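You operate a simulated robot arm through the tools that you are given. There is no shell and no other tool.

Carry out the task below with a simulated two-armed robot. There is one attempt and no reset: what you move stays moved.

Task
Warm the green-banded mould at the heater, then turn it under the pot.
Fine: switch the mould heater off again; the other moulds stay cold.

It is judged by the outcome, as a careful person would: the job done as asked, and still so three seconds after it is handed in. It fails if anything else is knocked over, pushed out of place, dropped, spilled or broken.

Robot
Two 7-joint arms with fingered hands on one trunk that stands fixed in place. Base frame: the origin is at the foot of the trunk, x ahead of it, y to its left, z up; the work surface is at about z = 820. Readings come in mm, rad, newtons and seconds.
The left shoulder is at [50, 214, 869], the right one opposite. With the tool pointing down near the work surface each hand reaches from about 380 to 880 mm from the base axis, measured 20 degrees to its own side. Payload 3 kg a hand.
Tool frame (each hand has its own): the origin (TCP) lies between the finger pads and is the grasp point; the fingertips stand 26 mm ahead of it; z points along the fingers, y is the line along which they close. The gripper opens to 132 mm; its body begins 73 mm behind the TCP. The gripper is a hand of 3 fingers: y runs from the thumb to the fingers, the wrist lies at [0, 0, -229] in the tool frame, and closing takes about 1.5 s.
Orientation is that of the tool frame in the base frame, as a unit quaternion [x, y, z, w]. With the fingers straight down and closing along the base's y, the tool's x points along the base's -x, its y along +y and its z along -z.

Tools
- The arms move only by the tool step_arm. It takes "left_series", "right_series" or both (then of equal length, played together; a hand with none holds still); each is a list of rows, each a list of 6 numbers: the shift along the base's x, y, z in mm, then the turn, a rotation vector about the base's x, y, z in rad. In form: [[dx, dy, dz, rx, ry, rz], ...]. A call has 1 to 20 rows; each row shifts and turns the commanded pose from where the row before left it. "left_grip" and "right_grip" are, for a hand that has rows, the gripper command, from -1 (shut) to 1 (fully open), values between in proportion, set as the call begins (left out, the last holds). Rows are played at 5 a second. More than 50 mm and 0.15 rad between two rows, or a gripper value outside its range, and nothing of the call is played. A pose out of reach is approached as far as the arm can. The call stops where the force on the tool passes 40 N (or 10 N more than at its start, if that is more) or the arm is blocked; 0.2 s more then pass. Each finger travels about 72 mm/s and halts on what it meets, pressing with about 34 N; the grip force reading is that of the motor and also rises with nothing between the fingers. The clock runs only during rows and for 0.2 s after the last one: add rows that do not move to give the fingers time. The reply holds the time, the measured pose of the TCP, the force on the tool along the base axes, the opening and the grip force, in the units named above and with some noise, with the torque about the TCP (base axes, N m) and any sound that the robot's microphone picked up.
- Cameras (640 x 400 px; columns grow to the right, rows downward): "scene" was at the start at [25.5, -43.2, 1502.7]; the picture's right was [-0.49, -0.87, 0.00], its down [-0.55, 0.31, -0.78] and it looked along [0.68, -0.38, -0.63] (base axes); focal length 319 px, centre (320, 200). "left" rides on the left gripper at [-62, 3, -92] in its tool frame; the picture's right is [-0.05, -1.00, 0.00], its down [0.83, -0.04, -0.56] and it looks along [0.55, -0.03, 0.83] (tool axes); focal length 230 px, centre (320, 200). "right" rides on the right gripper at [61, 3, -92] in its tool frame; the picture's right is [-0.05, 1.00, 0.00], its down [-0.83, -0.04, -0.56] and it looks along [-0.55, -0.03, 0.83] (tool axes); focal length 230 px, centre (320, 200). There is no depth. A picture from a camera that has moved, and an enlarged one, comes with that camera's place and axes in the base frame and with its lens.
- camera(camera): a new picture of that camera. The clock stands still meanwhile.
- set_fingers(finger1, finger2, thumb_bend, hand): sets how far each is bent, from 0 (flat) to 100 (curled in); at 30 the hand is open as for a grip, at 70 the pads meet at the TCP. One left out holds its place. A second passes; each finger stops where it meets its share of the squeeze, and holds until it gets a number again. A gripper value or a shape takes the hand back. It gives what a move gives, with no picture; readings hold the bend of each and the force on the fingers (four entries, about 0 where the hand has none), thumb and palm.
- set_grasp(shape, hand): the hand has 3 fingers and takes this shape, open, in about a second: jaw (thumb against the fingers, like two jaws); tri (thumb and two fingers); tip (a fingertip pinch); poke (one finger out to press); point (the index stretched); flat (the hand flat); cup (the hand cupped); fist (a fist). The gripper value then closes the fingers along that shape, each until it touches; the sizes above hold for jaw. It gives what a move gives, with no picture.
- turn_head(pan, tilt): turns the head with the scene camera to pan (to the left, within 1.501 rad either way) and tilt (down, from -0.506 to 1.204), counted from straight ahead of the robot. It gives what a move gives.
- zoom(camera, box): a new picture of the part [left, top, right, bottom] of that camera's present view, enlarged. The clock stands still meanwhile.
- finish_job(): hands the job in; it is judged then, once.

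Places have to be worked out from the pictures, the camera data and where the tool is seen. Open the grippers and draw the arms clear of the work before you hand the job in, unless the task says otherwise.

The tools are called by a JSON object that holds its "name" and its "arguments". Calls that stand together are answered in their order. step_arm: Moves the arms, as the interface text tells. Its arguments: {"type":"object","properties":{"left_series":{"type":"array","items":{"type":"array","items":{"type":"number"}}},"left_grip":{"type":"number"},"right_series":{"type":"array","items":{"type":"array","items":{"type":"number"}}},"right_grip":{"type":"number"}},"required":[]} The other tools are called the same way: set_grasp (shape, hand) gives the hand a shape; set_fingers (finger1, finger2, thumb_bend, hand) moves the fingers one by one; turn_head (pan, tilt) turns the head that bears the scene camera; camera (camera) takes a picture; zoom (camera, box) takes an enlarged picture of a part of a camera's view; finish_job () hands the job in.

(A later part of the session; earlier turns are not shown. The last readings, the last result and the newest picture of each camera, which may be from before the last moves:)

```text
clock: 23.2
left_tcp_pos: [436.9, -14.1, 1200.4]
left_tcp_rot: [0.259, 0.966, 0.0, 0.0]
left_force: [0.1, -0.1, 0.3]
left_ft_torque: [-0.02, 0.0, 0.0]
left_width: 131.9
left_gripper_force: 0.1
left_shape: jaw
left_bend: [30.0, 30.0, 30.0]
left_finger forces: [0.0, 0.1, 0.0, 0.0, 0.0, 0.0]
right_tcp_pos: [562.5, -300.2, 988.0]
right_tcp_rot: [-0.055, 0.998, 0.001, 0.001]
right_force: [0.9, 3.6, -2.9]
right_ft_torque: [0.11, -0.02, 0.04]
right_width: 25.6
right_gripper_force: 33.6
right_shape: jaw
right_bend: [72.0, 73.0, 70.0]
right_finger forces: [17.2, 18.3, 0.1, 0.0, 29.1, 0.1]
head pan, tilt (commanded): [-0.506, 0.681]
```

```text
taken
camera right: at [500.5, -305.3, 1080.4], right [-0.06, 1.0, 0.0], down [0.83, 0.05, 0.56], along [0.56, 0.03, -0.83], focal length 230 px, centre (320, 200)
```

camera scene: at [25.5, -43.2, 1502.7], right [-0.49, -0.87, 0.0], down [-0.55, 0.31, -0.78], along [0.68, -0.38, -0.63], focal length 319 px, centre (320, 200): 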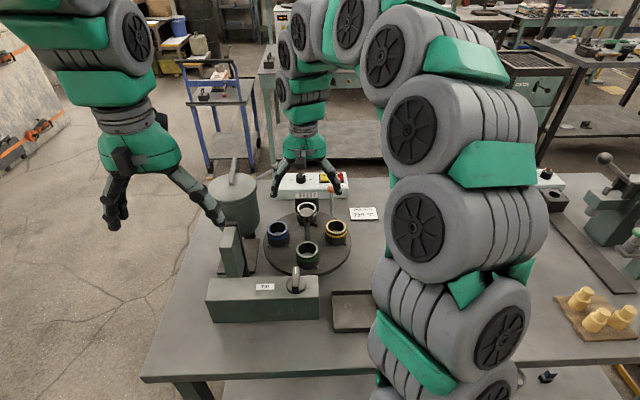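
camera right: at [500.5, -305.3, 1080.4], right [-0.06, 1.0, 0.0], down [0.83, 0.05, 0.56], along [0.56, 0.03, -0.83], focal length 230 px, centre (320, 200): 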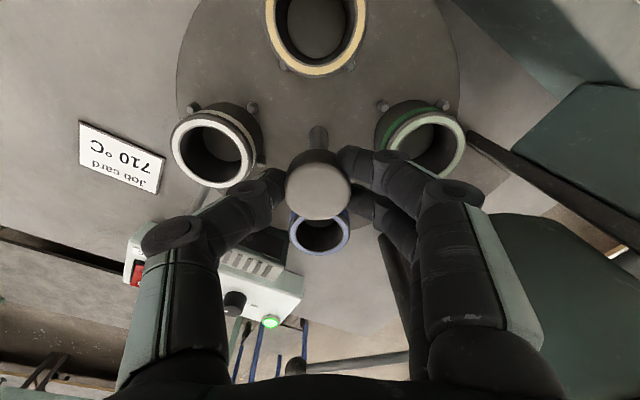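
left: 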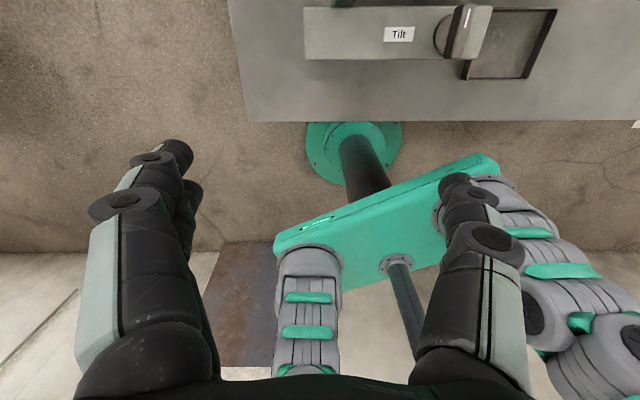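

The load is much lower now (about 4 N), so I'll keep turning clockwise.

{"name": "step_arm", "arguments": {"right_series": [[0, 0, 0, 0, 0, -0.1], [0, 0, 0, 0, 0, -0.1], [0, 0, 0, 0, 0, -0.1], [0, 0, 0, 0, 0, -0.1], [0, 0, 0, 0, 0, -0.1], [0, 0, 0, 0, 0, 0]]}}

{"name": "step_arm", "arguments": {"right_series": [[0, 0, 0, 0, 0, -0.1], [0, 0, 0, 0, 0, -0.1], [0, 0, 0, 0, 0, -0.1], [0, 0, 0, 0, 0, -0.1], [0, 0, 0, 0, 0, 0]]}}

{"name": "zoom", "arguments": {"camera": "scene", "box": [200, 150, 400, 280]}}

{"name": "camera", "arguments": {"camera": "right"}}

```text
clock: 24.6
left_tcp_pos: [436.4, -13.8, 1199.0]
left_tcp_rot: [0.26, 0.966, 0.0, 0.0]
left_force: [0.2, -0.2, 0.2]
left_ft_torque: [-0.03, -0.01, 0.03]
left_width: 131.6
left_gripper_force: 0.1
left_shape: jaw
left_bend: [30.0, 30.0, 30.0]
left_finger forces: [0.1, 0.0, 0.0, 0.0, 0.0, 0.0]
right_tcp_pos: [561.9, -300.5, 989.6]
right_tcp_rot: [0.194, 0.981, 0.001, 0.001]
right_force: [9.1, 6.7, 1.8]
right_ft_torque: [0.2, -0.17, -0.06]
right_width: 25.1
right_gripper_force: 34.1
right_shape: jaw
right_bend: [72.0, 73.0, 70.0]
right_finger forces: [18.8, 22.4, 0.0, 0.0, 27.3, 0.0]
head pan, tilt (commanded): [-0.506, 0.681]
```

```text
clock: 25.8
left_tcp_pos: [434.7, -12.2, 1200.1]
left_tcp_rot: [0.26, 0.966, -0.001, 0.0]
left_force: [0.4, 0.2, -0.2]
left_ft_torque: [0.0, 0.0, 0.0]
left_width: 131.9
left_gripper_force: 0.2
left_shape: jaw
left_bend: [30.0, 30.0, 30.0]
left_finger forces: [0.0, 0.0, 0.0, 0.1, 0.1, 0.0]
right_tcp_pos: [561.0, -299.9, 986.7]
right_tcp_rot: [0.384, 0.923, 0.0, -0.001]
right_force: [-13.6, 27.6, 2.3]
right_ft_torque: [0.63, 0.18, 0.77]
right_width: 25.4
right_gripper_force: 33.8
right_shape: jaw
right_bend: [72.0, 73.0, 71.0]
right_finger forces: [31.9, 18.5, 0.0, 0.1, 24.9, 0.0]
head pan, tilt (commanded): [-0.506, 0.681]
```

```text
3.08 times, centred on (300, 215) of scene
camera zoom: at [25.2, -42.7, 1502.8], right [-0.48, -0.87, 0.0], down [-0.55, 0.31, -0.78], along [0.68, -0.38, -0.63], focal length 983 px, centre (382, 154)
```

zoom: 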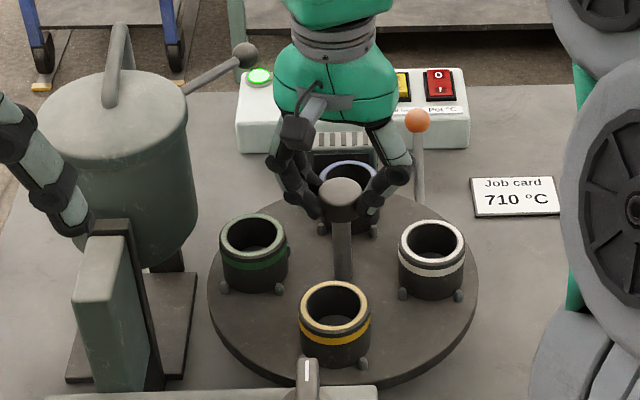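

```text
taken
camera right: at [520.0, -254.5, 1080.3], right [0.75, 0.67, 0.0], down [0.56, -0.62, 0.55], along [0.37, -0.41, -0.83], focal length 230 px, centre (320, 200)
```

right: 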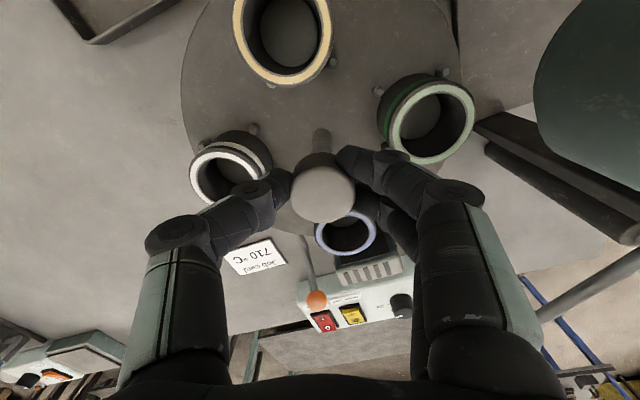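

The table followed to about −90°, then resisted (0.77 N·m) and the hand slipped on the knob. Green now faces the pot and blue the heater. I'll release the grip and check where the disc settles and whether the lever moved.

{"name": "step_arm", "arguments": {"right_series": [[0, 0, 0, 0, 0, 0], [0, 0, 0, 0, 0, 0], [0, 0, 0, 0, 0, 0]], "right_grip": 0.05}}

{"name": "camera", "arguments": {"camera": "right"}}

{"name": "zoom", "arguments": {"camera": "scene", "box": [200, 150, 400, 280]}}

```text
clock: 26.6
left_tcp_pos: [436.0, -14.9, 1198.6]
left_tcp_rot: [0.259, 0.966, -0.001, 0.0]
left_force: [0.6, 0.0, 0.7]
left_ft_torque: [-0.01, 0.02, 0.02]
left_width: 131.8
left_gripper_force: 0.1
left_shape: jaw
left_bend: [30.0, 30.0, 30.0]
left_finger forces: [0.0, 0.0, 0.0, 0.0, 0.0, 0.0]
right_tcp_pos: [561.3, -301.9, 988.6]
right_tcp_rot: [0.384, 0.923, 0.0, 0.002]
right_force: [0.6, -0.2, -0.3]
right_ft_torque: [0.0, 0.02, 0.03]
right_width: 68.2
right_gripper_force: 0.1
right_shape: jaw
right_bend: [72.0, 72.0, 70.0]
right_finger forces: [0.1, 0.0, 0.1, 0.0, 0.1, 0.0]
head pan, tilt (commanded): [-0.506, 0.681]
```

```text
taken
camera right: at [520.8, -256.4, 1080.5], right [0.75, 0.67, 0.0], down [0.55, -0.62, 0.56], along [0.37, -0.42, -0.83], focal length 230 px, centre (320, 200)
```

right: 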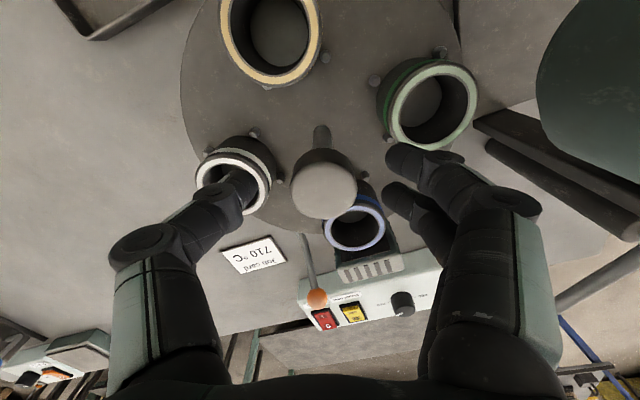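

```text
3.08 times, centred on (300, 215) of scene
camera zoom: at [25.5, -43.2, 1502.7], right [-0.49, -0.87, 0.0], down [-0.55, 0.31, -0.78], along [0.68, -0.38, -0.63], focal length 983 px, centre (382, 154)
```

zoom: 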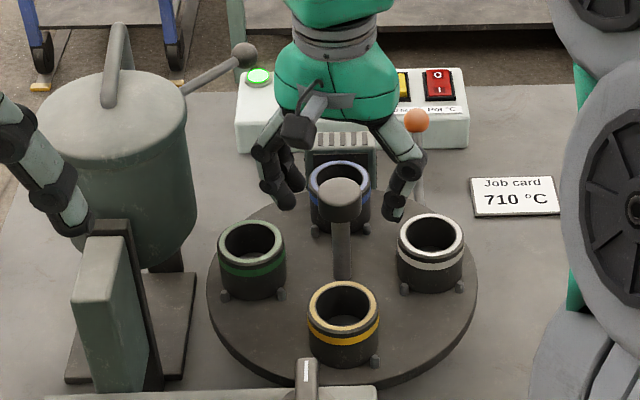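

After release the disc sprang back exactly onto the 90° station, so a detent or lock is acting. I'll compare the lever with the first picture and look at it more closely.

{"name": "zoom", "arguments": {"camera": "scene", "box": [265, 165, 355, 221]}}

{"name": "zoom", "arguments": {"camera": "right", "box": [240, 180, 420, 340]}}

```text
7.11 times, centred on (310, 193) of scene
camera zoom: at [25.5, -43.2, 1502.7], right [-0.49, -0.87, 0.0], down [-0.55, 0.31, -0.78], along [0.68, -0.38, -0.63], focal length 2271 px, centre (391, 250)
```

zoom: 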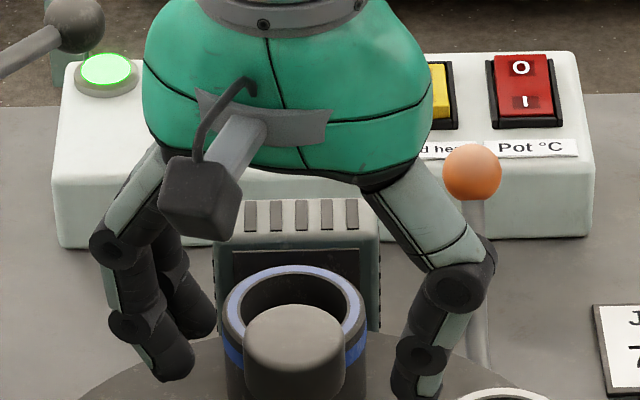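

```text
2.50 times, centred on (330, 260) of right
camera zoom: at [520.8, -256.4, 1080.5], right [0.75, 0.67, 0.0], down [0.55, -0.62, 0.56], along [0.37, -0.42, -0.83], focal length 575 px, centre (295, 50)
```

zoom: 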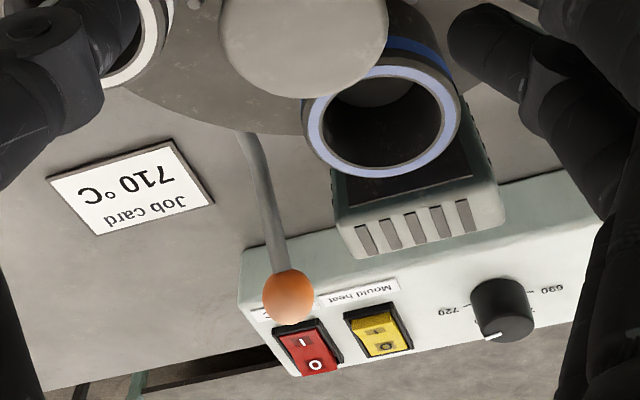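

The lever has not moved, so this may be a spring detent at each station. I'll return the open hand counter-clockwise, re-grip and test the resistance in small steps.

{"name": "step_arm", "arguments": {"right_series": [[0, 0, 0, 0, 0, 0.137], [0, 0, 0, 0, 0, 0.137], [0, 0, 0, 0, 0, 0.137], [0, 0, 0, 0, 0, 0.137], [0, 0, 0, 0, 0, 0.137], [0, 0, 0, 0, 0, 0.137], [0, 0, 0, 0, 0, 0.137], [0, 0, 0, 0, 0, 0.137], [0, 0, 0, 0, 0, 0.137], [0, 0, 0, 0, 0, 0]]}}

{"name": "step_arm", "arguments": {"right_series": [[0, 0, 0, 0, 0, 0], [0, 0, 0, 0, 0, 0], [0, 0, 0, 0, 0, 0], [0, 0, 0, 0, 0, 0], [0, 0, 0, 0, 0, 0], [0, 0, 0, 0, 0, 0]], "right_grip": -1}}

{"name": "step_arm", "arguments": {"right_series": [[0, 0, 0, 0, 0, -0.04], [0, 0, 0, 0, 0, 0]]}}

{"name": "step_arm", "arguments": {"right_series": [[0, 0, 0, 0, 0, -0.04], [0, 0, 0, 0, 0, 0]]}}

{"name": "camera", "arguments": {"camera": "right"}}

```text
clock: 28.8
left_tcp_pos: [435.8, -15.4, 1199.7]
left_tcp_rot: [0.26, 0.966, 0.0, 0.0]
left_force: [0.4, 0.7, 0.1]
left_ft_torque: [0.0, -0.02, 0.0]
left_width: 132.1
left_gripper_force: 0.1
left_shape: jaw
left_bend: [30.0, 30.0, 30.0]
left_finger forces: [0.1, 0.0, 0.0, 0.1, 0.0, 0.1]
right_tcp_pos: [562.1, -302.7, 989.1]
right_tcp_rot: [-0.222, 0.975, 0.001, 0.001]
right_force: [0.2, -0.2, -0.2]
right_ft_torque: [0.02, -0.03, -0.03]
right_width: 68.5
right_gripper_force: 0.0
right_shape: jaw
right_bend: [72.0, 72.0, 70.0]
right_finger forces: [0.1, 0.1, 0.0, 0.1, 0.1, 0.0]
head pan, tilt (commanded): [-0.506, 0.681]
```

```text
clock: 30.2
left_tcp_pos: [435.7, -15.1, 1200.4]
left_tcp_rot: [0.259, 0.966, 0.0, 0.001]
left_force: [-0.5, -0.5, -0.3]
left_ft_torque: [0.03, 0.0, 0.01]
left_width: 131.8
left_gripper_force: 0.1
left_shape: jaw
left_bend: [30.0, 30.0, 30.0]
left_finger forces: [0.0, 0.1, 0.0, 0.0, 0.1, 0.0]
right_tcp_pos: [561.2, -301.3, 987.9]
right_tcp_rot: [-0.221, 0.975, 0.001, 0.001]
right_force: [-2.2, -0.6, -4.1]
right_ft_torque: [-0.04, 0.02, -0.02]
right_width: 25.4
right_gripper_force: 33.9
right_shape: jaw
right_bend: [72.0, 73.0, 70.0]
right_finger forces: [15.7, 15.7, 0.1, 0.1, 30.5, 0.0]
head pan, tilt (commanded): [-0.506, 0.681]
```

```text
clock: 30.8
left_tcp_pos: [436.3, -14.2, 1199.8]
left_tcp_rot: [0.26, 0.966, 0.0, 0.0]
left_force: [-0.3, -0.6, 0.0]
left_ft_torque: [0.01, -0.03, -0.02]
left_width: 132.0
left_gripper_force: 0.0
left_shape: jaw
left_bend: [30.0, 30.0, 30.0]
left_finger forces: [0.1, 0.1, 0.0, 0.1, 0.1, 0.0]
right_tcp_pos: [561.2, -301.9, 987.4]
right_tcp_rot: [-0.199, 0.98, 0.0, 0.001]
right_force: [-1.3, -0.7, -4.1]
right_ft_torque: [0.02, 0.04, 0.05]
right_width: 25.7
right_gripper_force: 34.2
right_shape: jaw
right_bend: [72.0, 73.0, 70.0]
right_finger forces: [16.2, 15.8, 0.1, 0.0, 30.1, 0.0]
head pan, tilt (commanded): [-0.506, 0.681]
```

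```text
clock: 31.4
left_tcp_pos: [436.8, -14.3, 1200.2]
left_tcp_rot: [0.26, 0.966, 0.0, -0.001]
left_force: [-1.1, 0.4, 0.1]
left_ft_torque: [-0.01, 0.02, 0.02]
left_width: 132.0
left_gripper_force: 0.0
left_shape: jaw
left_bend: [30.0, 30.0, 30.0]
left_finger forces: [0.0, 0.1, 0.0, 0.1, 0.1, 0.0]
right_tcp_pos: [562.0, -301.7, 989.1]
right_tcp_rot: [-0.182, 0.983, 0.001, 0.001]
right_force: [-1.0, 0.8, -2.5]
right_ft_torque: [0.02, 0.05, 0.03]
right_width: 25.4
right_gripper_force: 33.4
right_shape: jaw
right_bend: [72.0, 73.0, 70.0]
right_finger forces: [16.9, 16.4, 0.0, 0.0, 30.1, 0.0]
head pan, tilt (commanded): [-0.506, 0.681]
```

```text
taken
camera right: at [503.1, -320.8, 1080.3], right [-0.31, 0.95, 0.0], down [0.79, 0.25, 0.56], along [0.53, 0.17, -0.83], focal length 230 px, centre (320, 200)
```

right: 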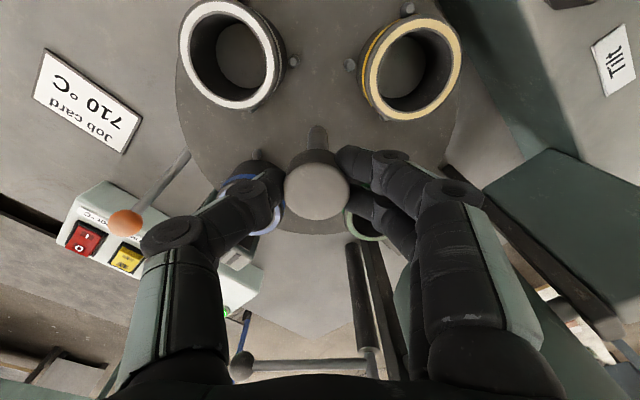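

There is almost no torque for the first 4.5° this time. I'll continue in small steps and watch the torque and whether the disc follows.

{"name": "step_arm", "arguments": {"right_series": [[0, 0, 0, 0, 0, -0.04], [0, 0, 0, 0, 0, -0.04], [0, 0, 0, 0, 0, 0]]}}

{"name": "camera", "arguments": {"camera": "right"}}

{"name": "zoom", "arguments": {"camera": "scene", "box": [200, 150, 400, 280]}}

```text
clock: 32.2
left_tcp_pos: [437.0, -14.2, 1200.3]
left_tcp_rot: [0.259, 0.966, 0.0, 0.0]
left_force: [-0.2, -0.3, 0.8]
left_ft_torque: [0.0, 0.01, -0.01]
left_width: 131.8
left_gripper_force: 0.1
left_shape: jaw
left_bend: [30.0, 30.0, 30.0]
left_finger forces: [0.0, 0.0, 0.1, 0.1, 0.1, 0.0]
right_tcp_pos: [561.5, -300.7, 987.1]
right_tcp_rot: [-0.141, 0.99, 0.0, 0.0]
right_force: [1.7, 1.9, -3.8]
right_ft_torque: [0.04, -0.03, 0.5]
right_width: 25.7
right_gripper_force: 33.9
right_shape: jaw
right_bend: [72.0, 73.0, 70.0]
right_finger forces: [18.9, 15.3, 0.0, 0.0, 30.0, 0.0]
head pan, tilt (commanded): [-0.506, 0.681]
```

```text
taken
camera right: at [501.8, -315.9, 1080.4], right [-0.23, 0.97, 0.0], down [0.81, 0.19, 0.56], along [0.54, 0.13, -0.83], focal length 230 px, centre (320, 200)
```

right: 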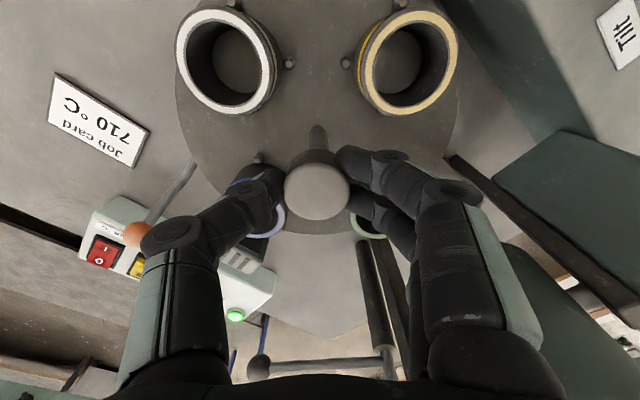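

```text
3.08 times, centred on (300, 215) of scene
camera zoom: at [25.5, -43.2, 1502.7], right [-0.49, -0.87, 0.0], down [-0.55, 0.31, -0.78], along [0.68, -0.38, -0.63], focal length 983 px, centre (382, 154)
```

zoom: 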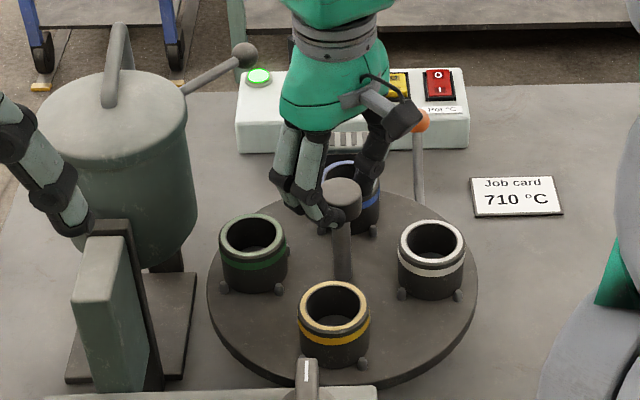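

The disc stops hard about 4.5° past the station (0.5 N·m, hand slipping). I'll test the other direction to tell an end stop or ratchet from an index lock.

{"name": "step_arm", "arguments": {"right_series": [[0, 0, 0, 0, 0, 0.05], [0, 0, 0, 0, 0, 0.05], [0, 0, 0, 0, 0, 0.05], [0, 0, 0, 0, 0, 0]]}}

{"name": "step_arm", "arguments": {"right_series": [[0, 0, 0, 0, 0, 0.05], [0, 0, 0, 0, 0, 0.05], [0, 0, 0, 0, 0, 0]]}}

{"name": "camera", "arguments": {"camera": "right"}}

{"name": "zoom", "arguments": {"camera": "scene", "box": [200, 150, 400, 280]}}

```text
clock: 33.2
left_tcp_pos: [435.2, -15.2, 1199.2]
left_tcp_rot: [0.26, 0.966, 0.0, 0.0]
left_force: [-0.4, 0.9, 0.7]
left_ft_torque: [-0.02, -0.01, 0.02]
left_width: 132.0
left_gripper_force: 0.0
left_shape: jaw
left_bend: [30.0, 30.0, 30.0]
left_finger forces: [0.0, 0.0, 0.1, 0.1, 0.0, 0.0]
right_tcp_pos: [560.9, -300.8, 987.7]
right_tcp_rot: [-0.216, 0.976, -0.001, 0.001]
right_force: [-1.8, -1.2, -3.2]
right_ft_torque: [0.0, 0.07, -0.05]
right_width: 25.6
right_gripper_force: 33.8
right_shape: jaw
right_bend: [72.0, 73.0, 70.0]
right_finger forces: [17.5, 15.7, 0.0, 0.0, 31.7, 0.0]
head pan, tilt (commanded): [-0.506, 0.681]
```

```text
clock: 34.0
left_tcp_pos: [435.8, -14.8, 1201.6]
left_tcp_rot: [0.259, 0.966, 0.001, 0.0]
left_force: [-0.4, -0.2, 0.8]
left_ft_torque: [-0.02, -0.01, 0.0]
left_width: 131.8
left_gripper_force: 0.1
left_shape: jaw
left_bend: [30.0, 30.0, 30.0]
left_finger forces: [0.0, 0.1, 0.0, 0.1, 0.0, 0.1]
right_tcp_pos: [560.6, -301.6, 988.4]
right_tcp_rot: [-0.264, 0.965, 0.0, 0.0]
right_force: [-4.5, -6.4, -1.4]
right_ft_torque: [-0.1, 0.12, -0.03]
right_width: 25.7
right_gripper_force: 34.0
right_shape: jaw
right_bend: [72.0, 73.0, 70.0]
right_finger forces: [18.1, 15.2, 0.0, 0.0, 33.7, 0.0]
head pan, tilt (commanded): [-0.506, 0.681]
```

```text
taken
camera right: at [507.1, -330.6, 1080.3], right [-0.46, 0.89, 0.0], down [0.74, 0.38, 0.56], along [0.49, 0.26, -0.83], focal length 230 px, centre (320, 200)
```

right: 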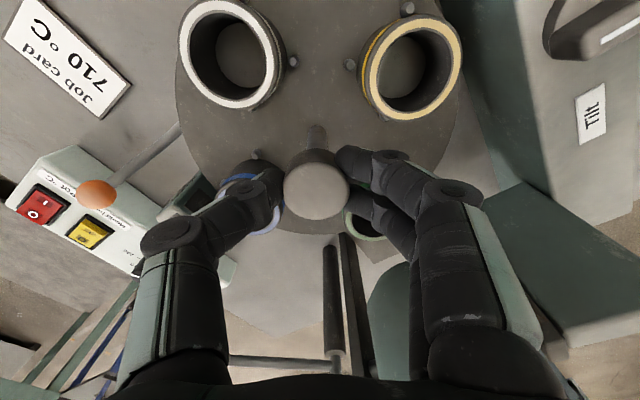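

```text
3.08 times, centred on (300, 215) of scene
camera zoom: at [25.4, -43.3, 1502.7], right [-0.49, -0.87, 0.0], down [-0.55, 0.31, -0.78], along [0.68, -0.38, -0.63], focal length 983 px, centre (382, 154)
```

zoom: 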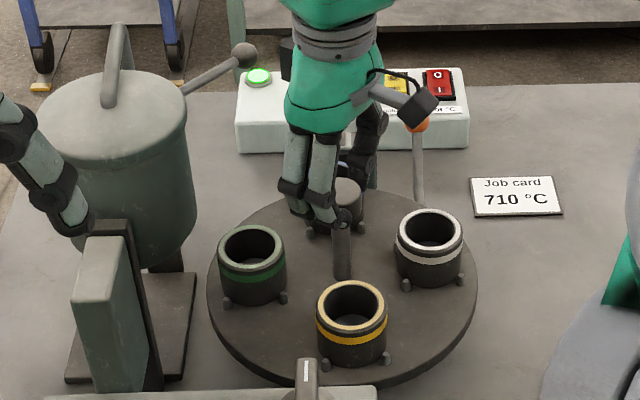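

CCW is free so far and the disc is about 5° past the station the other way. I'll continue counter-clockwise a little to see whether it stops there too.

{"name": "step_arm", "arguments": {"right_series": [[0, 0, 0, 0, 0, 0.05], [0, 0, 0, 0, 0, 0.05], [0, 0, 0, 0, 0, 0.05], [0, 0, 0, 0, 0, 0]]}}

{"name": "camera", "arguments": {"camera": "right"}}

{"name": "zoom", "arguments": {"camera": "scene", "box": [200, 150, 400, 280]}}

```text
clock: 35.0
left_tcp_pos: [436.3, -14.7, 1198.9]
left_tcp_rot: [0.259, 0.966, 0.0, 0.0]
left_force: [0.1, 0.2, 0.1]
left_ft_torque: [0.0, 0.0, 0.02]
left_width: 131.8
left_gripper_force: 0.1
left_shape: jaw
left_bend: [30.0, 30.0, 30.0]
left_finger forces: [0.0, 0.0, 0.0, 0.0, 0.0, 0.0]
right_tcp_pos: [560.9, -300.6, 988.2]
right_tcp_rot: [-0.336, 0.942, 0.0, 0.001]
right_force: [-8.9, -12.1, 0.0]
right_ft_torque: [-0.16, 0.17, -0.04]
right_width: 25.4
right_gripper_force: 34.1
right_shape: jaw
right_bend: [72.0, 73.0, 70.0]
right_finger forces: [19.4, 14.2, 0.1, 0.0, 34.9, 0.1]
head pan, tilt (commanded): [-0.506, 0.681]
```

```text
taken
camera right: at [512.0, -338.6, 1080.3], right [-0.59, 0.81, 0.0], down [0.67, 0.49, 0.56], along [0.45, 0.33, -0.83], focal length 230 px, centre (320, 200)
```

right: 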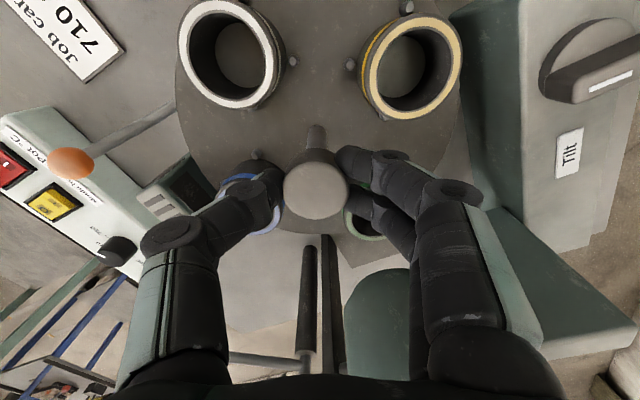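

```text
3.08 times, centred on (300, 215) of scene
camera zoom: at [25.3, -43.4, 1502.7], right [-0.49, -0.87, 0.0], down [-0.55, 0.31, -0.78], along [0.68, -0.38, -0.63], focal length 983 px, centre (382, 154)
```

zoom: 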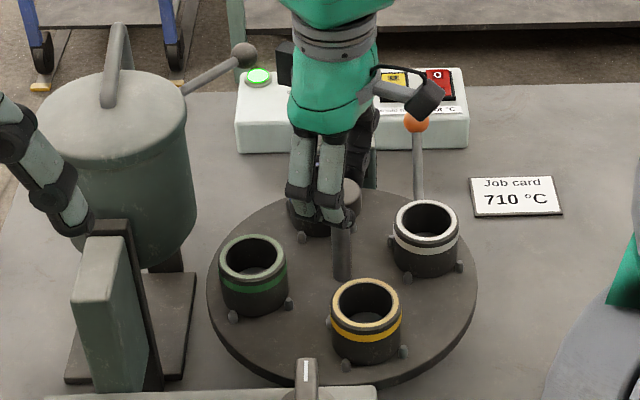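

Counter-clockwise is free, so the hard stop is an end stop just past "green under the pot". I'll bring green to the heater the other way round. Next I open, shift about 1.5 mm for better centring and wind the hand clockwise for a long CCW stroke.

{"name": "step_arm", "arguments": {"right_series": [[0, 0, 0, 0, 0, 0], [0, 0, 0, 0, 0, 0], [0, 0, 0, 0, 0, 0], [1.3, -1.0, 0, 0, 0, 0], [0, 0, 0, 0, 0, -0.137], [0, 0, 0, 0, 0, -0.137], [0, 0, 0, 0, 0, -0.137], [0, 0, 0, 0, 0, -0.137], [0, 0, 0, 0, 0, -0.137], [0, 0, 0, 0, 0, -0.137], [0, 0, 0, 0, 0, -0.137], [0, 0, 0, 0, 0, -0.137], [0, 0, 0, 0, 0, -0.137], [0, 0, 0, 0, 0, -0.137], [0, 0, 0, 0, 0, -0.137], [0, 0, 0, 0, 0, -0.137], [0, 0, 0, 0, 0, -0.137], [0, 0, 0, 0, 0, -0.137], [0, 0, 0, 0, 0, 0]], "right_grip": 0.05}}

{"name": "camera", "arguments": {"camera": "right"}}

{"name": "zoom", "arguments": {"camera": "scene", "box": [200, 150, 400, 280]}}

```text
clock: 39.0
left_tcp_pos: [437.0, -15.1, 1200.1]
left_tcp_rot: [0.26, 0.966, 0.0, 0.0]
left_force: [0.1, 0.5, 0.1]
left_ft_torque: [-0.03, 0.01, 0.0]
left_width: 131.8
left_gripper_force: 0.1
left_shape: jaw
left_bend: [30.0, 30.0, 30.0]
left_finger forces: [0.1, 0.0, 0.1, 0.1, 0.0, 0.0]
right_tcp_pos: [562.3, -301.3, 989.1]
right_tcp_rot: [0.58, 0.815, -0.001, 0.0]
right_force: [-0.2, 0.3, 0.2]
right_ft_torque: [0.01, 0.03, 0.02]
right_width: 68.5
right_gripper_force: 0.1
right_shape: jaw
right_bend: [72.0, 72.0, 70.0]
right_finger forces: [0.0, 0.0, 0.0, 0.1, 0.0, 0.1]
head pan, tilt (commanded): [-0.506, 0.681]
```

```text
taken
camera right: at [545.8, -243.3, 1080.3], right [0.96, 0.28, 0.0], down [0.23, -0.8, 0.56], along [0.16, -0.53, -0.83], focal length 230 px, centre (320, 200)
```

right: 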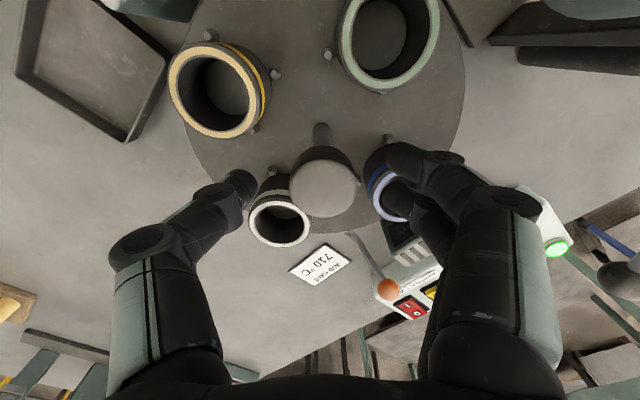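

```text
3.08 times, centred on (300, 215) of scene
camera zoom: at [25.5, -43.2, 1502.7], right [-0.49, -0.87, 0.0], down [-0.55, 0.31, -0.78], along [0.68, -0.38, -0.63], focal length 983 px, centre (382, 154)
```

zoom: 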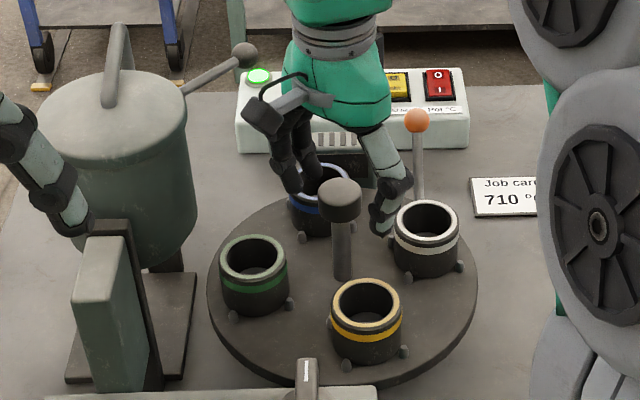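

The disc stays put at about −76°. Picture and force evidence agree that the knob axis is about 1 mm further (+x, −y), so I'll shift there, grip and turn counter-clockwise.

{"name": "step_arm", "arguments": {"right_series": [[0.9, -1.1, 0, 0, 0, 0], [0, 0, 0, 0, 0, 0], [0, 0, 0, 0, 0, 0], [0, 0, 0, 0, 0, 0], [0, 0, 0, 0, 0, 0], [0, 0, 0, 0, 0, 0]], "right_grip": -1}}

{"name": "step_arm", "arguments": {"right_series": [[0, 0, 0, 0, 0, 0.1], [0, 0, 0, 0, 0, 0.1], [0, 0, 0, 0, 0, 0.1], [0, 0, 0, 0, 0, 0.1], [0, 0, 0, 0, 0, 0]]}}

{"name": "step_arm", "arguments": {"right_series": [[0, 0, 0, 0, 0, 0.1], [0, 0, 0, 0, 0, 0.1], [0, 0, 0, 0, 0, 0.1], [0, 0, 0, 0, 0, 0.1], [0, 0, 0, 0, 0, 0]]}}

{"name": "camera", "arguments": {"camera": "right"}}

```text
clock: 40.4
left_tcp_pos: [434.6, -14.0, 1199.8]
left_tcp_rot: [0.261, 0.965, 0.0, 0.0]
left_force: [-0.6, 0.1, 0.1]
left_ft_torque: [0.01, -0.02, 0.01]
left_width: 131.9
left_gripper_force: 0.1
left_shape: jaw
left_bend: [30.0, 30.0, 30.0]
left_finger forces: [0.0, 0.0, 0.0, 0.0, 0.0, 0.0]
right_tcp_pos: [564.2, -303.2, 987.2]
right_tcp_rot: [0.578, 0.816, 0.001, 0.001]
right_force: [0.2, 0.4, -4.0]
right_ft_torque: [0.01, 0.03, -0.02]
right_width: 26.3
right_gripper_force: 34.5
right_shape: jaw
right_bend: [73.0, 73.0, 70.0]
right_finger forces: [15.9, 15.7, 0.1, 0.0, 30.7, 0.0]
head pan, tilt (commanded): [-0.506, 0.681]
```

```text
clock: 41.6
left_tcp_pos: [436.2, -12.9, 1199.7]
left_tcp_rot: [0.26, 0.966, 0.001, 0.0]
left_force: [-0.5, -0.2, -1.1]
left_ft_torque: [-0.01, -0.02, 0.0]
left_width: 131.7
left_gripper_force: 0.1
left_shape: jaw
left_bend: [30.0, 30.0, 30.0]
left_finger forces: [0.0, 0.0, 0.0, 0.0, 0.0, 0.1]
right_tcp_pos: [564.2, -301.4, 987.4]
right_tcp_rot: [0.404, 0.915, 0.0, 0.001]
right_force: [2.9, -3.9, -2.8]
right_ft_torque: [-0.04, -0.01, -0.01]
right_width: 26.1
right_gripper_force: 34.1
right_shape: jaw
right_bend: [73.0, 73.0, 70.0]
right_finger forces: [15.7, 17.1, 0.0, 0.0, 30.9, 0.1]
head pan, tilt (commanded): [-0.506, 0.681]
```

```text
clock: 42.8
left_tcp_pos: [435.9, -15.0, 1199.6]
left_tcp_rot: [0.26, 0.966, 0.0, 0.0]
left_force: [-0.1, -0.3, 0.3]
left_ft_torque: [0.0, -0.01, -0.01]
left_width: 131.9
left_gripper_force: 0.1
left_shape: jaw
left_bend: [30.0, 30.0, 30.0]
left_finger forces: [0.1, 0.1, 0.0, 0.0, 0.0, 0.1]
right_tcp_pos: [565.0, -303.1, 987.3]
right_tcp_rot: [0.214, 0.977, 0.0, 0.002]
right_force: [7.7, -3.4, -3.1]
right_ft_torque: [-0.05, -0.16, -0.03]
right_width: 26.0
right_gripper_force: 34.2
right_shape: jaw
right_bend: [73.0, 73.0, 70.0]
right_finger forces: [15.0, 18.6, 0.1, 0.0, 30.4, 0.0]
head pan, tilt (commanded): [-0.506, 0.681]
```

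```text
taken
camera right: at [509.6, -275.1, 1080.1], right [0.47, 0.88, 0.0], down [0.73, -0.39, 0.56], along [0.49, -0.26, -0.83], focal length 230 px, centre (320, 200)
```

right: 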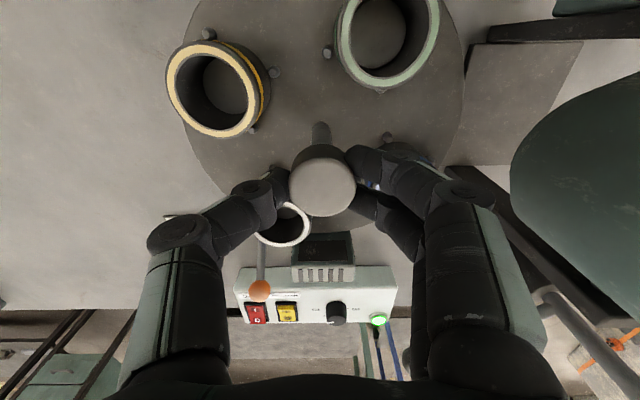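

Turning smoothly with low load. I'll continue counter-clockwise.

{"name": "step_arm", "arguments": {"right_series": [[0, 0, 0, 0, 0, 0.1], [0, 0, 0, 0, 0, 0.1], [0, 0, 0, 0, 0, 0.1], [0, 0, 0, 0, 0, 0.1], [0, 0, 0, 0, 0, 0.1], [0, 0, 0, 0, 0, 0]]}}

{"name": "step_arm", "arguments": {"right_series": [[0, 0, 0, 0, 0, 0.1], [0, 0, 0, 0, 0, 0.1], [0, 0, 0, 0, 0, 0.1], [0, 0, 0, 0, 0, 0.1], [0, 0, 0, 0, 0, 0.1], [0, 0, 0, 0, 0, 0]]}}

{"name": "camera", "arguments": {"camera": "right"}}

{"name": "zoom", "arguments": {"camera": "scene", "box": [200, 150, 400, 280]}}

```text
clock: 44.2
left_tcp_pos: [437.0, -14.3, 1199.3]
left_tcp_rot: [0.26, 0.966, 0.0, 0.0]
left_force: [0.9, 0.2, -0.7]
left_ft_torque: [0.01, 0.0, 0.0]
left_width: 131.8
left_gripper_force: 0.1
left_shape: jaw
left_bend: [30.0, 30.0, 30.0]
left_finger forces: [0.0, 0.1, 0.0, 0.0, 0.1, 0.0]
right_tcp_pos: [564.5, -304.4, 987.0]
right_tcp_rot: [-0.033, 0.999, 0.0, 0.001]
right_force: [15.7, 0.5, -5.8]
right_ft_torque: [0.0, -0.24, -0.01]
right_width: 26.0
right_gripper_force: 34.1
right_shape: jaw
right_bend: [73.0, 73.0, 70.0]
right_finger forces: [13.7, 19.2, 0.0, 0.0, 31.3, 0.0]
head pan, tilt (commanded): [-0.506, 0.681]
```

```text
clock: 45.6
left_tcp_pos: [435.2, -13.8, 1199.7]
left_tcp_rot: [0.259, 0.966, -0.001, 0.0]
left_force: [0.9, 0.3, 0.3]
left_ft_torque: [-0.03, -0.03, -0.01]
left_width: 131.7
left_gripper_force: 0.1
left_shape: jaw
left_bend: [30.0, 30.0, 30.0]
left_finger forces: [0.0, 0.0, 0.1, 0.1, 0.0, 0.0]
right_tcp_pos: [563.8, -303.5, 987.6]
right_tcp_rot: [-0.279, 0.96, 0.0, 0.001]
right_force: [16.9, 5.5, -4.1]
right_ft_torque: [0.11, -0.3, -0.04]
right_width: 25.6
right_gripper_force: 33.8
right_shape: jaw
right_bend: [73.0, 73.0, 70.0]
right_finger forces: [13.0, 18.3, 0.1, 0.1, 33.8, 0.0]
head pan, tilt (commanded): [-0.506, 0.681]
```

```text
taken
camera right: at [511.0, -334.1, 1080.2], right [-0.49, 0.87, 0.0], down [0.72, 0.41, 0.56], along [0.48, 0.27, -0.83], focal length 230 px, centre (320, 200)
```

right: 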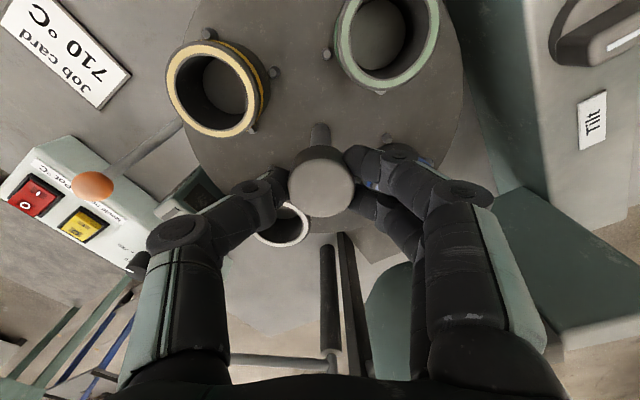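

```text
3.08 times, centred on (300, 215) of scene
camera zoom: at [25.8, -43.1, 1502.7], right [-0.49, -0.87, 0.0], down [-0.55, 0.31, -0.78], along [0.68, -0.38, -0.63], focal length 983 px, centre (382, 154)
```

zoom: 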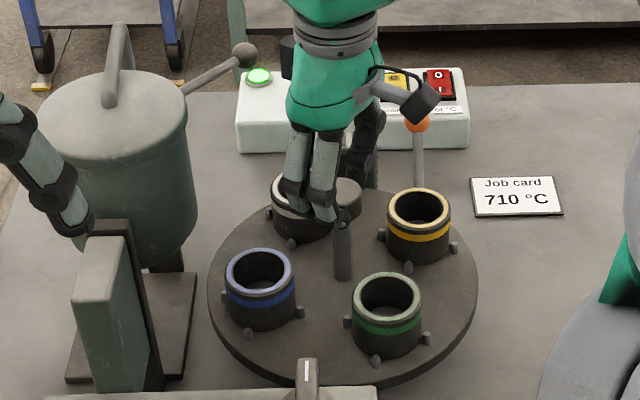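

Disc is now at about +27°, past the starting station, with no stop in this direction. I'll open and wind the hand clockwise again for the next stroke.

{"name": "step_arm", "arguments": {"right_series": [[0, 0, 0, 0, 0, 0], [0, 0, 0, 0, 0, 0], [0, 0, 0, 0, 0, 0], [0.4, 0.6, 0, 0, 0, 0], [0, 0, 0, 0, 0, -0.137], [0, 0, 0, 0, 0, -0.137], [0, 0, 0, 0, 0, -0.137], [0, 0, 0, 0, 0, -0.137], [0, 0, 0, 0, 0, -0.137], [0, 0, 0, 0, 0, -0.137], [0, 0, 0, 0, 0, -0.137], [0, 0, 0, 0, 0, -0.137], [0, 0, 0, 0, 0, -0.137], [0, 0, 0, 0, 0, -0.137], [0, 0, 0, 0, 0, -0.137], [0, 0, 0, 0, 0, -0.137], [0, 0, 0, 0, 0, -0.137], [0, 0, 0, 0, 0, -0.137], [0, 0, 0, 0, 0, 0]], "right_grip": 0.05}}

{"name": "step_arm", "arguments": {"right_series": [[0, 0, 0, 0, 0, 0], [0, 0, 0, 0, 0, 0], [0, 0, 0, 0, 0, 0], [0, 0, 0, 0, 0, 0], [0, 0, 0, 0, 0, 0], [0, 0, 0, 0, 0, 0]], "right_grip": -1}}

{"name": "step_arm", "arguments": {"right_series": [[0, 0, 0, 0, 0, 0.1], [0, 0, 0, 0, 0, 0.1], [0, 0, 0, 0, 0, 0.1], [0, 0, 0, 0, 0, 0.1], [0, 0, 0, 0, 0, 0.1], [0, 0, 0, 0, 0, 0]]}}

{"name": "camera", "arguments": {"camera": "right"}}

{"name": "zoom", "arguments": {"camera": "scene", "box": [200, 150, 400, 280]}}

```text
clock: 49.6
left_tcp_pos: [435.5, -13.7, 1199.3]
left_tcp_rot: [0.259, 0.966, 0.0, 0.0]
left_force: [0.4, 0.1, 0.7]
left_ft_torque: [0.01, -0.04, 0.01]
left_width: 131.9
left_gripper_force: 0.0
left_shape: jaw
left_bend: [30.0, 30.0, 30.0]
left_finger forces: [0.0, 0.1, 0.0, 0.0, 0.0, 0.0]
right_tcp_pos: [563.4, -302.3, 987.5]
right_tcp_rot: [0.627, 0.779, 0.0, 0.001]
right_force: [0.0, -0.3, -0.1]
right_ft_torque: [-0.01, -0.03, -0.02]
right_width: 68.7
right_gripper_force: 0.1
right_shape: jaw
right_bend: [72.0, 72.0, 70.0]
right_finger forces: [0.0, 0.0, 0.0, 0.0, 0.0, 0.0]
head pan, tilt (commanded): [-0.506, 0.681]
```

```text
clock: 51.0
left_tcp_pos: [436.2, -13.1, 1198.5]
left_tcp_rot: [0.26, 0.966, 0.0, 0.001]
left_force: [0.2, -0.1, 0.0]
left_ft_torque: [0.04, 0.0, 0.07]
left_width: 131.8
left_gripper_force: 0.0
left_shape: jaw
left_bend: [30.0, 30.0, 30.0]
left_finger forces: [0.0, 0.0, 0.0, 0.0, 0.1, 0.0]
right_tcp_pos: [564.3, -301.5, 987.8]
right_tcp_rot: [0.627, 0.779, 0.0, 0.0]
right_force: [-0.6, 0.3, -3.6]
right_ft_torque: [-0.02, 0.02, -0.02]
right_width: 26.2
right_gripper_force: 33.9
right_shape: jaw
right_bend: [73.0, 73.0, 70.0]
right_finger forces: [15.7, 15.9, 0.0, 0.0, 30.8, 0.1]
head pan, tilt (commanded): [-0.506, 0.681]
```

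```text
clock: 52.4
left_tcp_pos: [435.4, -15.0, 1200.5]
left_tcp_rot: [0.26, 0.966, 0.0, 0.0]
left_force: [-0.8, -0.5, 0.1]
left_ft_torque: [0.01, 0.0, -0.03]
left_width: 131.8
left_gripper_force: 0.0
left_shape: jaw
left_bend: [30.0, 30.0, 30.0]
left_finger forces: [0.1, 0.1, 0.0, 0.1, 0.0, 0.0]
right_tcp_pos: [564.4, -303.3, 987.3]
right_tcp_rot: [0.412, 0.911, -0.001, 0.0]
right_force: [-2.2, 1.2, -1.4]
right_ft_torque: [0.04, 0.06, -0.02]
right_width: 26.1
right_gripper_force: 34.1
right_shape: jaw
right_bend: [73.0, 73.0, 70.0]
right_finger forces: [16.9, 16.1, 0.0, 0.0, 31.4, 0.0]
head pan, tilt (commanded): [-0.506, 0.681]
```

```text
taken
camera right: at [526.2, -254.7, 1080.2], right [0.79, 0.62, 0.0], down [0.51, -0.65, 0.56], along [0.35, -0.44, -0.83], focal length 230 px, centre (320, 200)
```

right: 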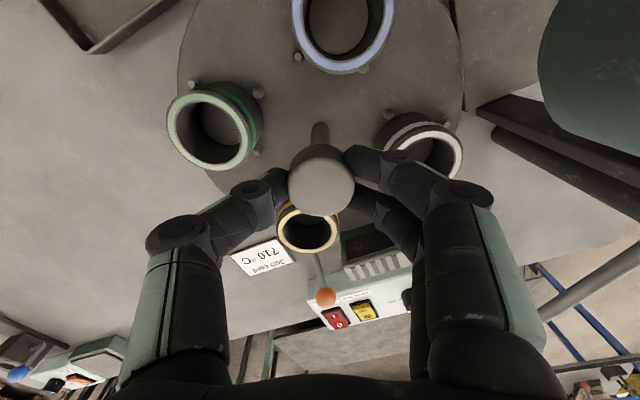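

```text
3.08 times, centred on (300, 215) of scene
camera zoom: at [25.5, -43.2, 1502.7], right [-0.49, -0.87, 0.0], down [-0.55, 0.31, -0.78], along [0.68, -0.38, -0.63], focal length 983 px, centre (382, 154)
```

zoom: 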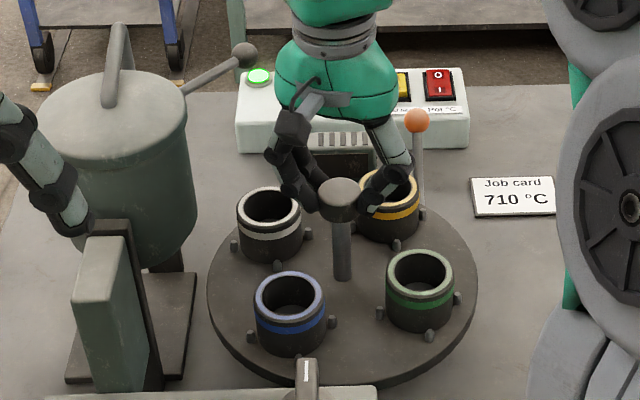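

Disc is at about +56° with green moving round to the right. I'll keep turning.

{"name": "step_arm", "arguments": {"right_series": [[0, 0, 0, 0, 0, 0.1], [0, 0, 0, 0, 0, 0.1], [0, 0, 0, 0, 0, 0.1], [0, 0, 0, 0, 0, 0.1], [0, 0, 0, 0, 0, 0.1], [0, 0, 0, 0, 0, 0.1], [0, 0, 0, 0, 0, 0]]}}

{"name": "step_arm", "arguments": {"right_series": [[0, 0, 0, 0, 0, 0.1], [0, 0, 0, 0, 0, 0.1], [0, 0, 0, 0, 0, 0.1], [0, 0, 0, 0, 0, 0.1], [0, 0, 0, 0, 0, 0.1], [0, 0, 0, 0, 0, 0.1], [0, 0, 0, 0, 0, 0]]}}

{"name": "camera", "arguments": {"camera": "right"}}

{"name": "zoom", "arguments": {"camera": "scene", "box": [200, 150, 400, 280]}}

```text
clock: 54.0
left_tcp_pos: [436.6, -14.0, 1200.3]
left_tcp_rot: [0.259, 0.966, 0.0, 0.0]
left_force: [-0.7, 0.0, 1.2]
left_ft_torque: [-0.01, -0.03, -0.01]
left_width: 132.0
left_gripper_force: 0.1
left_shape: jaw
left_bend: [30.0, 30.0, 30.0]
left_finger forces: [0.1, 0.1, 0.0, 0.0, 0.0, 0.1]
right_tcp_pos: [565.1, -302.2, 989.1]
right_tcp_rot: [0.125, 0.992, 0.0, 0.001]
right_force: [0.3, -1.8, -2.0]
right_ft_torque: [0.0, 0.04, -0.06]
right_width: 25.6
right_gripper_force: 34.0
right_shape: jaw
right_bend: [73.0, 73.0, 70.0]
right_finger forces: [16.5, 17.2, 0.1, 0.0, 31.7, 0.1]
head pan, tilt (commanded): [-0.506, 0.681]
```

```text
clock: 55.6
left_tcp_pos: [435.3, -13.8, 1199.3]
left_tcp_rot: [0.26, 0.966, 0.0, 0.001]
left_force: [0.7, 0.3, -0.4]
left_ft_torque: [0.02, 0.0, -0.02]
left_width: 132.2
left_gripper_force: 0.1
left_shape: jaw
left_bend: [30.0, 30.0, 30.0]
left_finger forces: [0.1, 0.0, 0.0, 0.0, 0.0, 0.1]
right_tcp_pos: [564.5, -303.3, 987.2]
right_tcp_rot: [-0.173, 0.985, 0.001, 0.001]
right_force: [6.9, 0.0, -3.0]
right_ft_torque: [-0.01, -0.13, -0.02]
right_width: 25.9
right_gripper_force: 34.5
right_shape: jaw
right_bend: [73.0, 73.0, 70.0]
right_finger forces: [15.7, 18.2, 0.0, 0.0, 32.4, 0.0]
head pan, tilt (commanded): [-0.506, 0.681]
```

```text
taken
camera right: at [505.6, -321.3, 1080.4], right [-0.29, 0.96, 0.0], down [0.79, 0.24, 0.56], along [0.53, 0.16, -0.83], focal length 230 px, centre (320, 200)
```

right: 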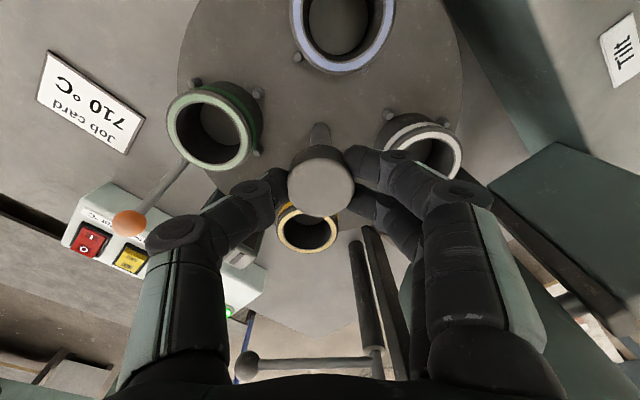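

```text
3.08 times, centred on (300, 215) of scene
camera zoom: at [25.6, -43.2, 1502.7], right [-0.49, -0.87, 0.0], down [-0.55, 0.31, -0.78], along [0.68, -0.38, -0.63], focal length 983 px, centre (382, 154)
```

zoom: 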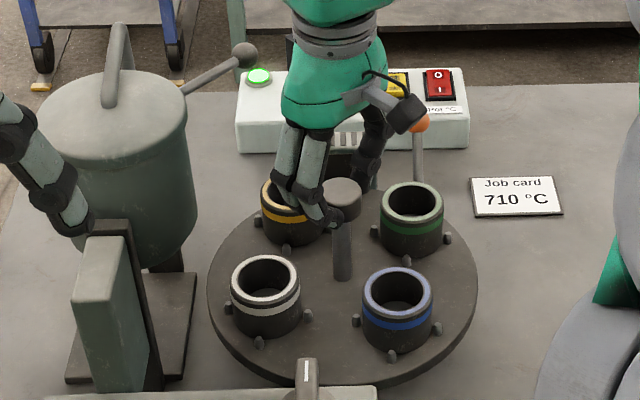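

Disc is at about +126°, so green needs about 54° more to face the heater. I'll open, wind back about 60° and grip for the last part.

{"name": "step_arm", "arguments": {"right_series": [[0, 0, 0, 0, 0, 0], [0, 0, 0, 0, 0, 0], [0, 0, 0, 0, 0, 0], [0.2, 0.2, 0, 0, 0, 0], [0, 0, 0, 0, 0, -0.131], [0, 0, 0, 0, 0, -0.131], [0, 0, 0, 0, 0, -0.131], [0, 0, 0, 0, 0, -0.131], [0, 0, 0, 0, 0, -0.131], [0, 0, 0, 0, 0, -0.131], [0, 0, 0, 0, 0, -0.131], [0, 0, 0, 0, 0, -0.131], [0, 0, 0, 0, 0, 0]], "right_grip": 0.05}}

{"name": "step_arm", "arguments": {"right_series": [[0, 0, 0, 0, 0, 0], [0, 0, 0, 0, 0, 0], [0, 0, 0, 0, 0, 0], [0, 0, 0, 0, 0, 0], [0, 0, 0, 0, 0, 0], [0, 0, 0, 0, 0, 0]], "right_grip": -1}}

{"name": "step_arm", "arguments": {"right_series": [[0, 0, 0, 0, 0, 0.1], [0, 0, 0, 0, 0, 0.1], [0, 0, 0, 0, 0, 0.1], [0, 0, 0, 0, 0, 0.1], [0, 0, 0, 0, 0, 0.1], [0, 0, 0, 0, 0, 0.1], [0, 0, 0, 0, 0, 0.1], [0, 0, 0, 0, 0, 0.1], [0, 0, 0, 0, 0, 0.1], [0, 0, 0, 0, 0, 0]]}}

{"name": "camera", "arguments": {"camera": "right"}}

{"name": "zoom", "arguments": {"camera": "scene", "box": [200, 150, 400, 280]}}

```text
clock: 58.4
left_tcp_pos: [435.4, -14.9, 1200.8]
left_tcp_rot: [0.259, 0.966, 0.0, 0.001]
left_force: [-0.1, -0.5, 0.7]
left_ft_torque: [0.01, -0.04, -0.02]
left_width: 131.9
left_gripper_force: 0.1
left_shape: jaw
left_bend: [30.0, 30.0, 30.0]
left_finger forces: [0.0, 0.0, 0.0, 0.0, 0.1, 0.1]
right_tcp_pos: [564.7, -302.8, 986.5]
right_tcp_rot: [0.343, 0.939, -0.001, 0.0]
right_force: [0.0, 0.2, 0.1]
right_ft_torque: [0.0, 0.0, -0.03]
right_width: 68.6
right_gripper_force: 0.0
right_shape: jaw
right_bend: [72.0, 72.0, 70.0]
right_finger forces: [0.0, 0.0, 0.0, 0.1, 0.0, 0.0]
head pan, tilt (commanded): [-0.506, 0.681]
```

```text
clock: 59.8
left_tcp_pos: [435.8, -14.9, 1200.1]
left_tcp_rot: [0.26, 0.966, -0.001, 0.001]
left_force: [0.1, 0.8, 0.7]
left_ft_torque: [0.0, 0.0, 0.01]
left_width: 132.0
left_gripper_force: 0.0
left_shape: jaw
left_bend: [30.0, 30.0, 30.0]
left_finger forces: [0.0, 0.1, 0.0, 0.0, 0.0, 0.1]
right_tcp_pos: [564.2, -302.0, 987.5]
right_tcp_rot: [0.343, 0.939, 0.001, 0.0]
right_force: [0.6, -0.7, -2.6]
right_ft_torque: [0.0, 0.0, 0.05]
right_width: 26.0
right_gripper_force: 34.2
right_shape: jaw
right_bend: [73.0, 73.0, 70.0]
right_finger forces: [15.7, 15.6, 0.0, 0.0, 30.6, 0.1]
head pan, tilt (commanded): [-0.506, 0.681]
```

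```text
clock: 62.0
left_tcp_pos: [435.8, -14.9, 1199.2]
left_tcp_rot: [0.259, 0.966, 0.0, 0.0]
left_force: [-0.7, 0.3, -0.4]
left_ft_torque: [-0.02, -0.06, 0.0]
left_width: 132.1
left_gripper_force: 0.0
left_shape: jaw
left_bend: [30.0, 30.0, 30.0]
left_finger forces: [0.0, 0.0, 0.0, 0.0, 0.0, 0.0]
right_tcp_pos: [564.3, -301.9, 987.1]
right_tcp_rot: [-0.1, 0.995, 0.0, 0.001]
right_force: [2.4, 0.5, -8.5]
right_ft_torque: [0.0, -0.03, 0.08]
right_width: 26.1
right_gripper_force: 33.8
right_shape: jaw
right_bend: [73.0, 73.0, 70.0]
right_finger forces: [16.0, 16.5, 0.0, 0.1, 31.2, 0.0]
head pan, tilt (commanded): [-0.506, 0.681]
```

```text
taken
camera right: at [503.6, -312.1, 1080.4], right [-0.15, 0.99, 0.0], down [0.82, 0.12, 0.56], along [0.55, 0.08, -0.83], focal length 230 px, centre (320, 200)
```

right: 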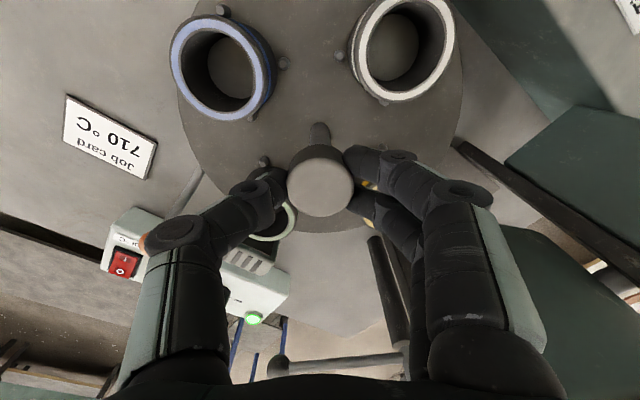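

```text
3.08 times, centred on (300, 215) of scene
camera zoom: at [25.6, -43.2, 1502.7], right [-0.49, -0.87, 0.0], down [-0.55, 0.31, -0.78], along [0.68, -0.38, -0.63], focal length 983 px, centre (382, 154)
```

zoom: 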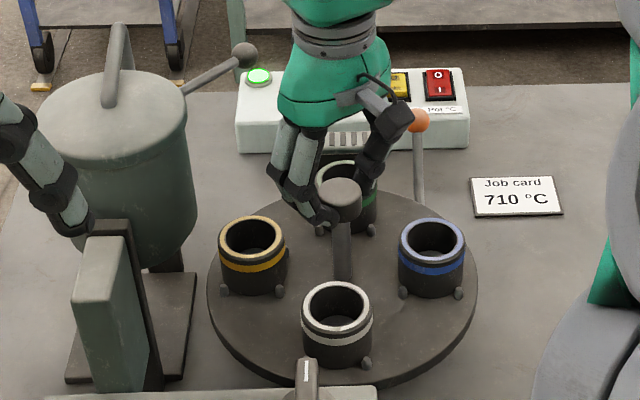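

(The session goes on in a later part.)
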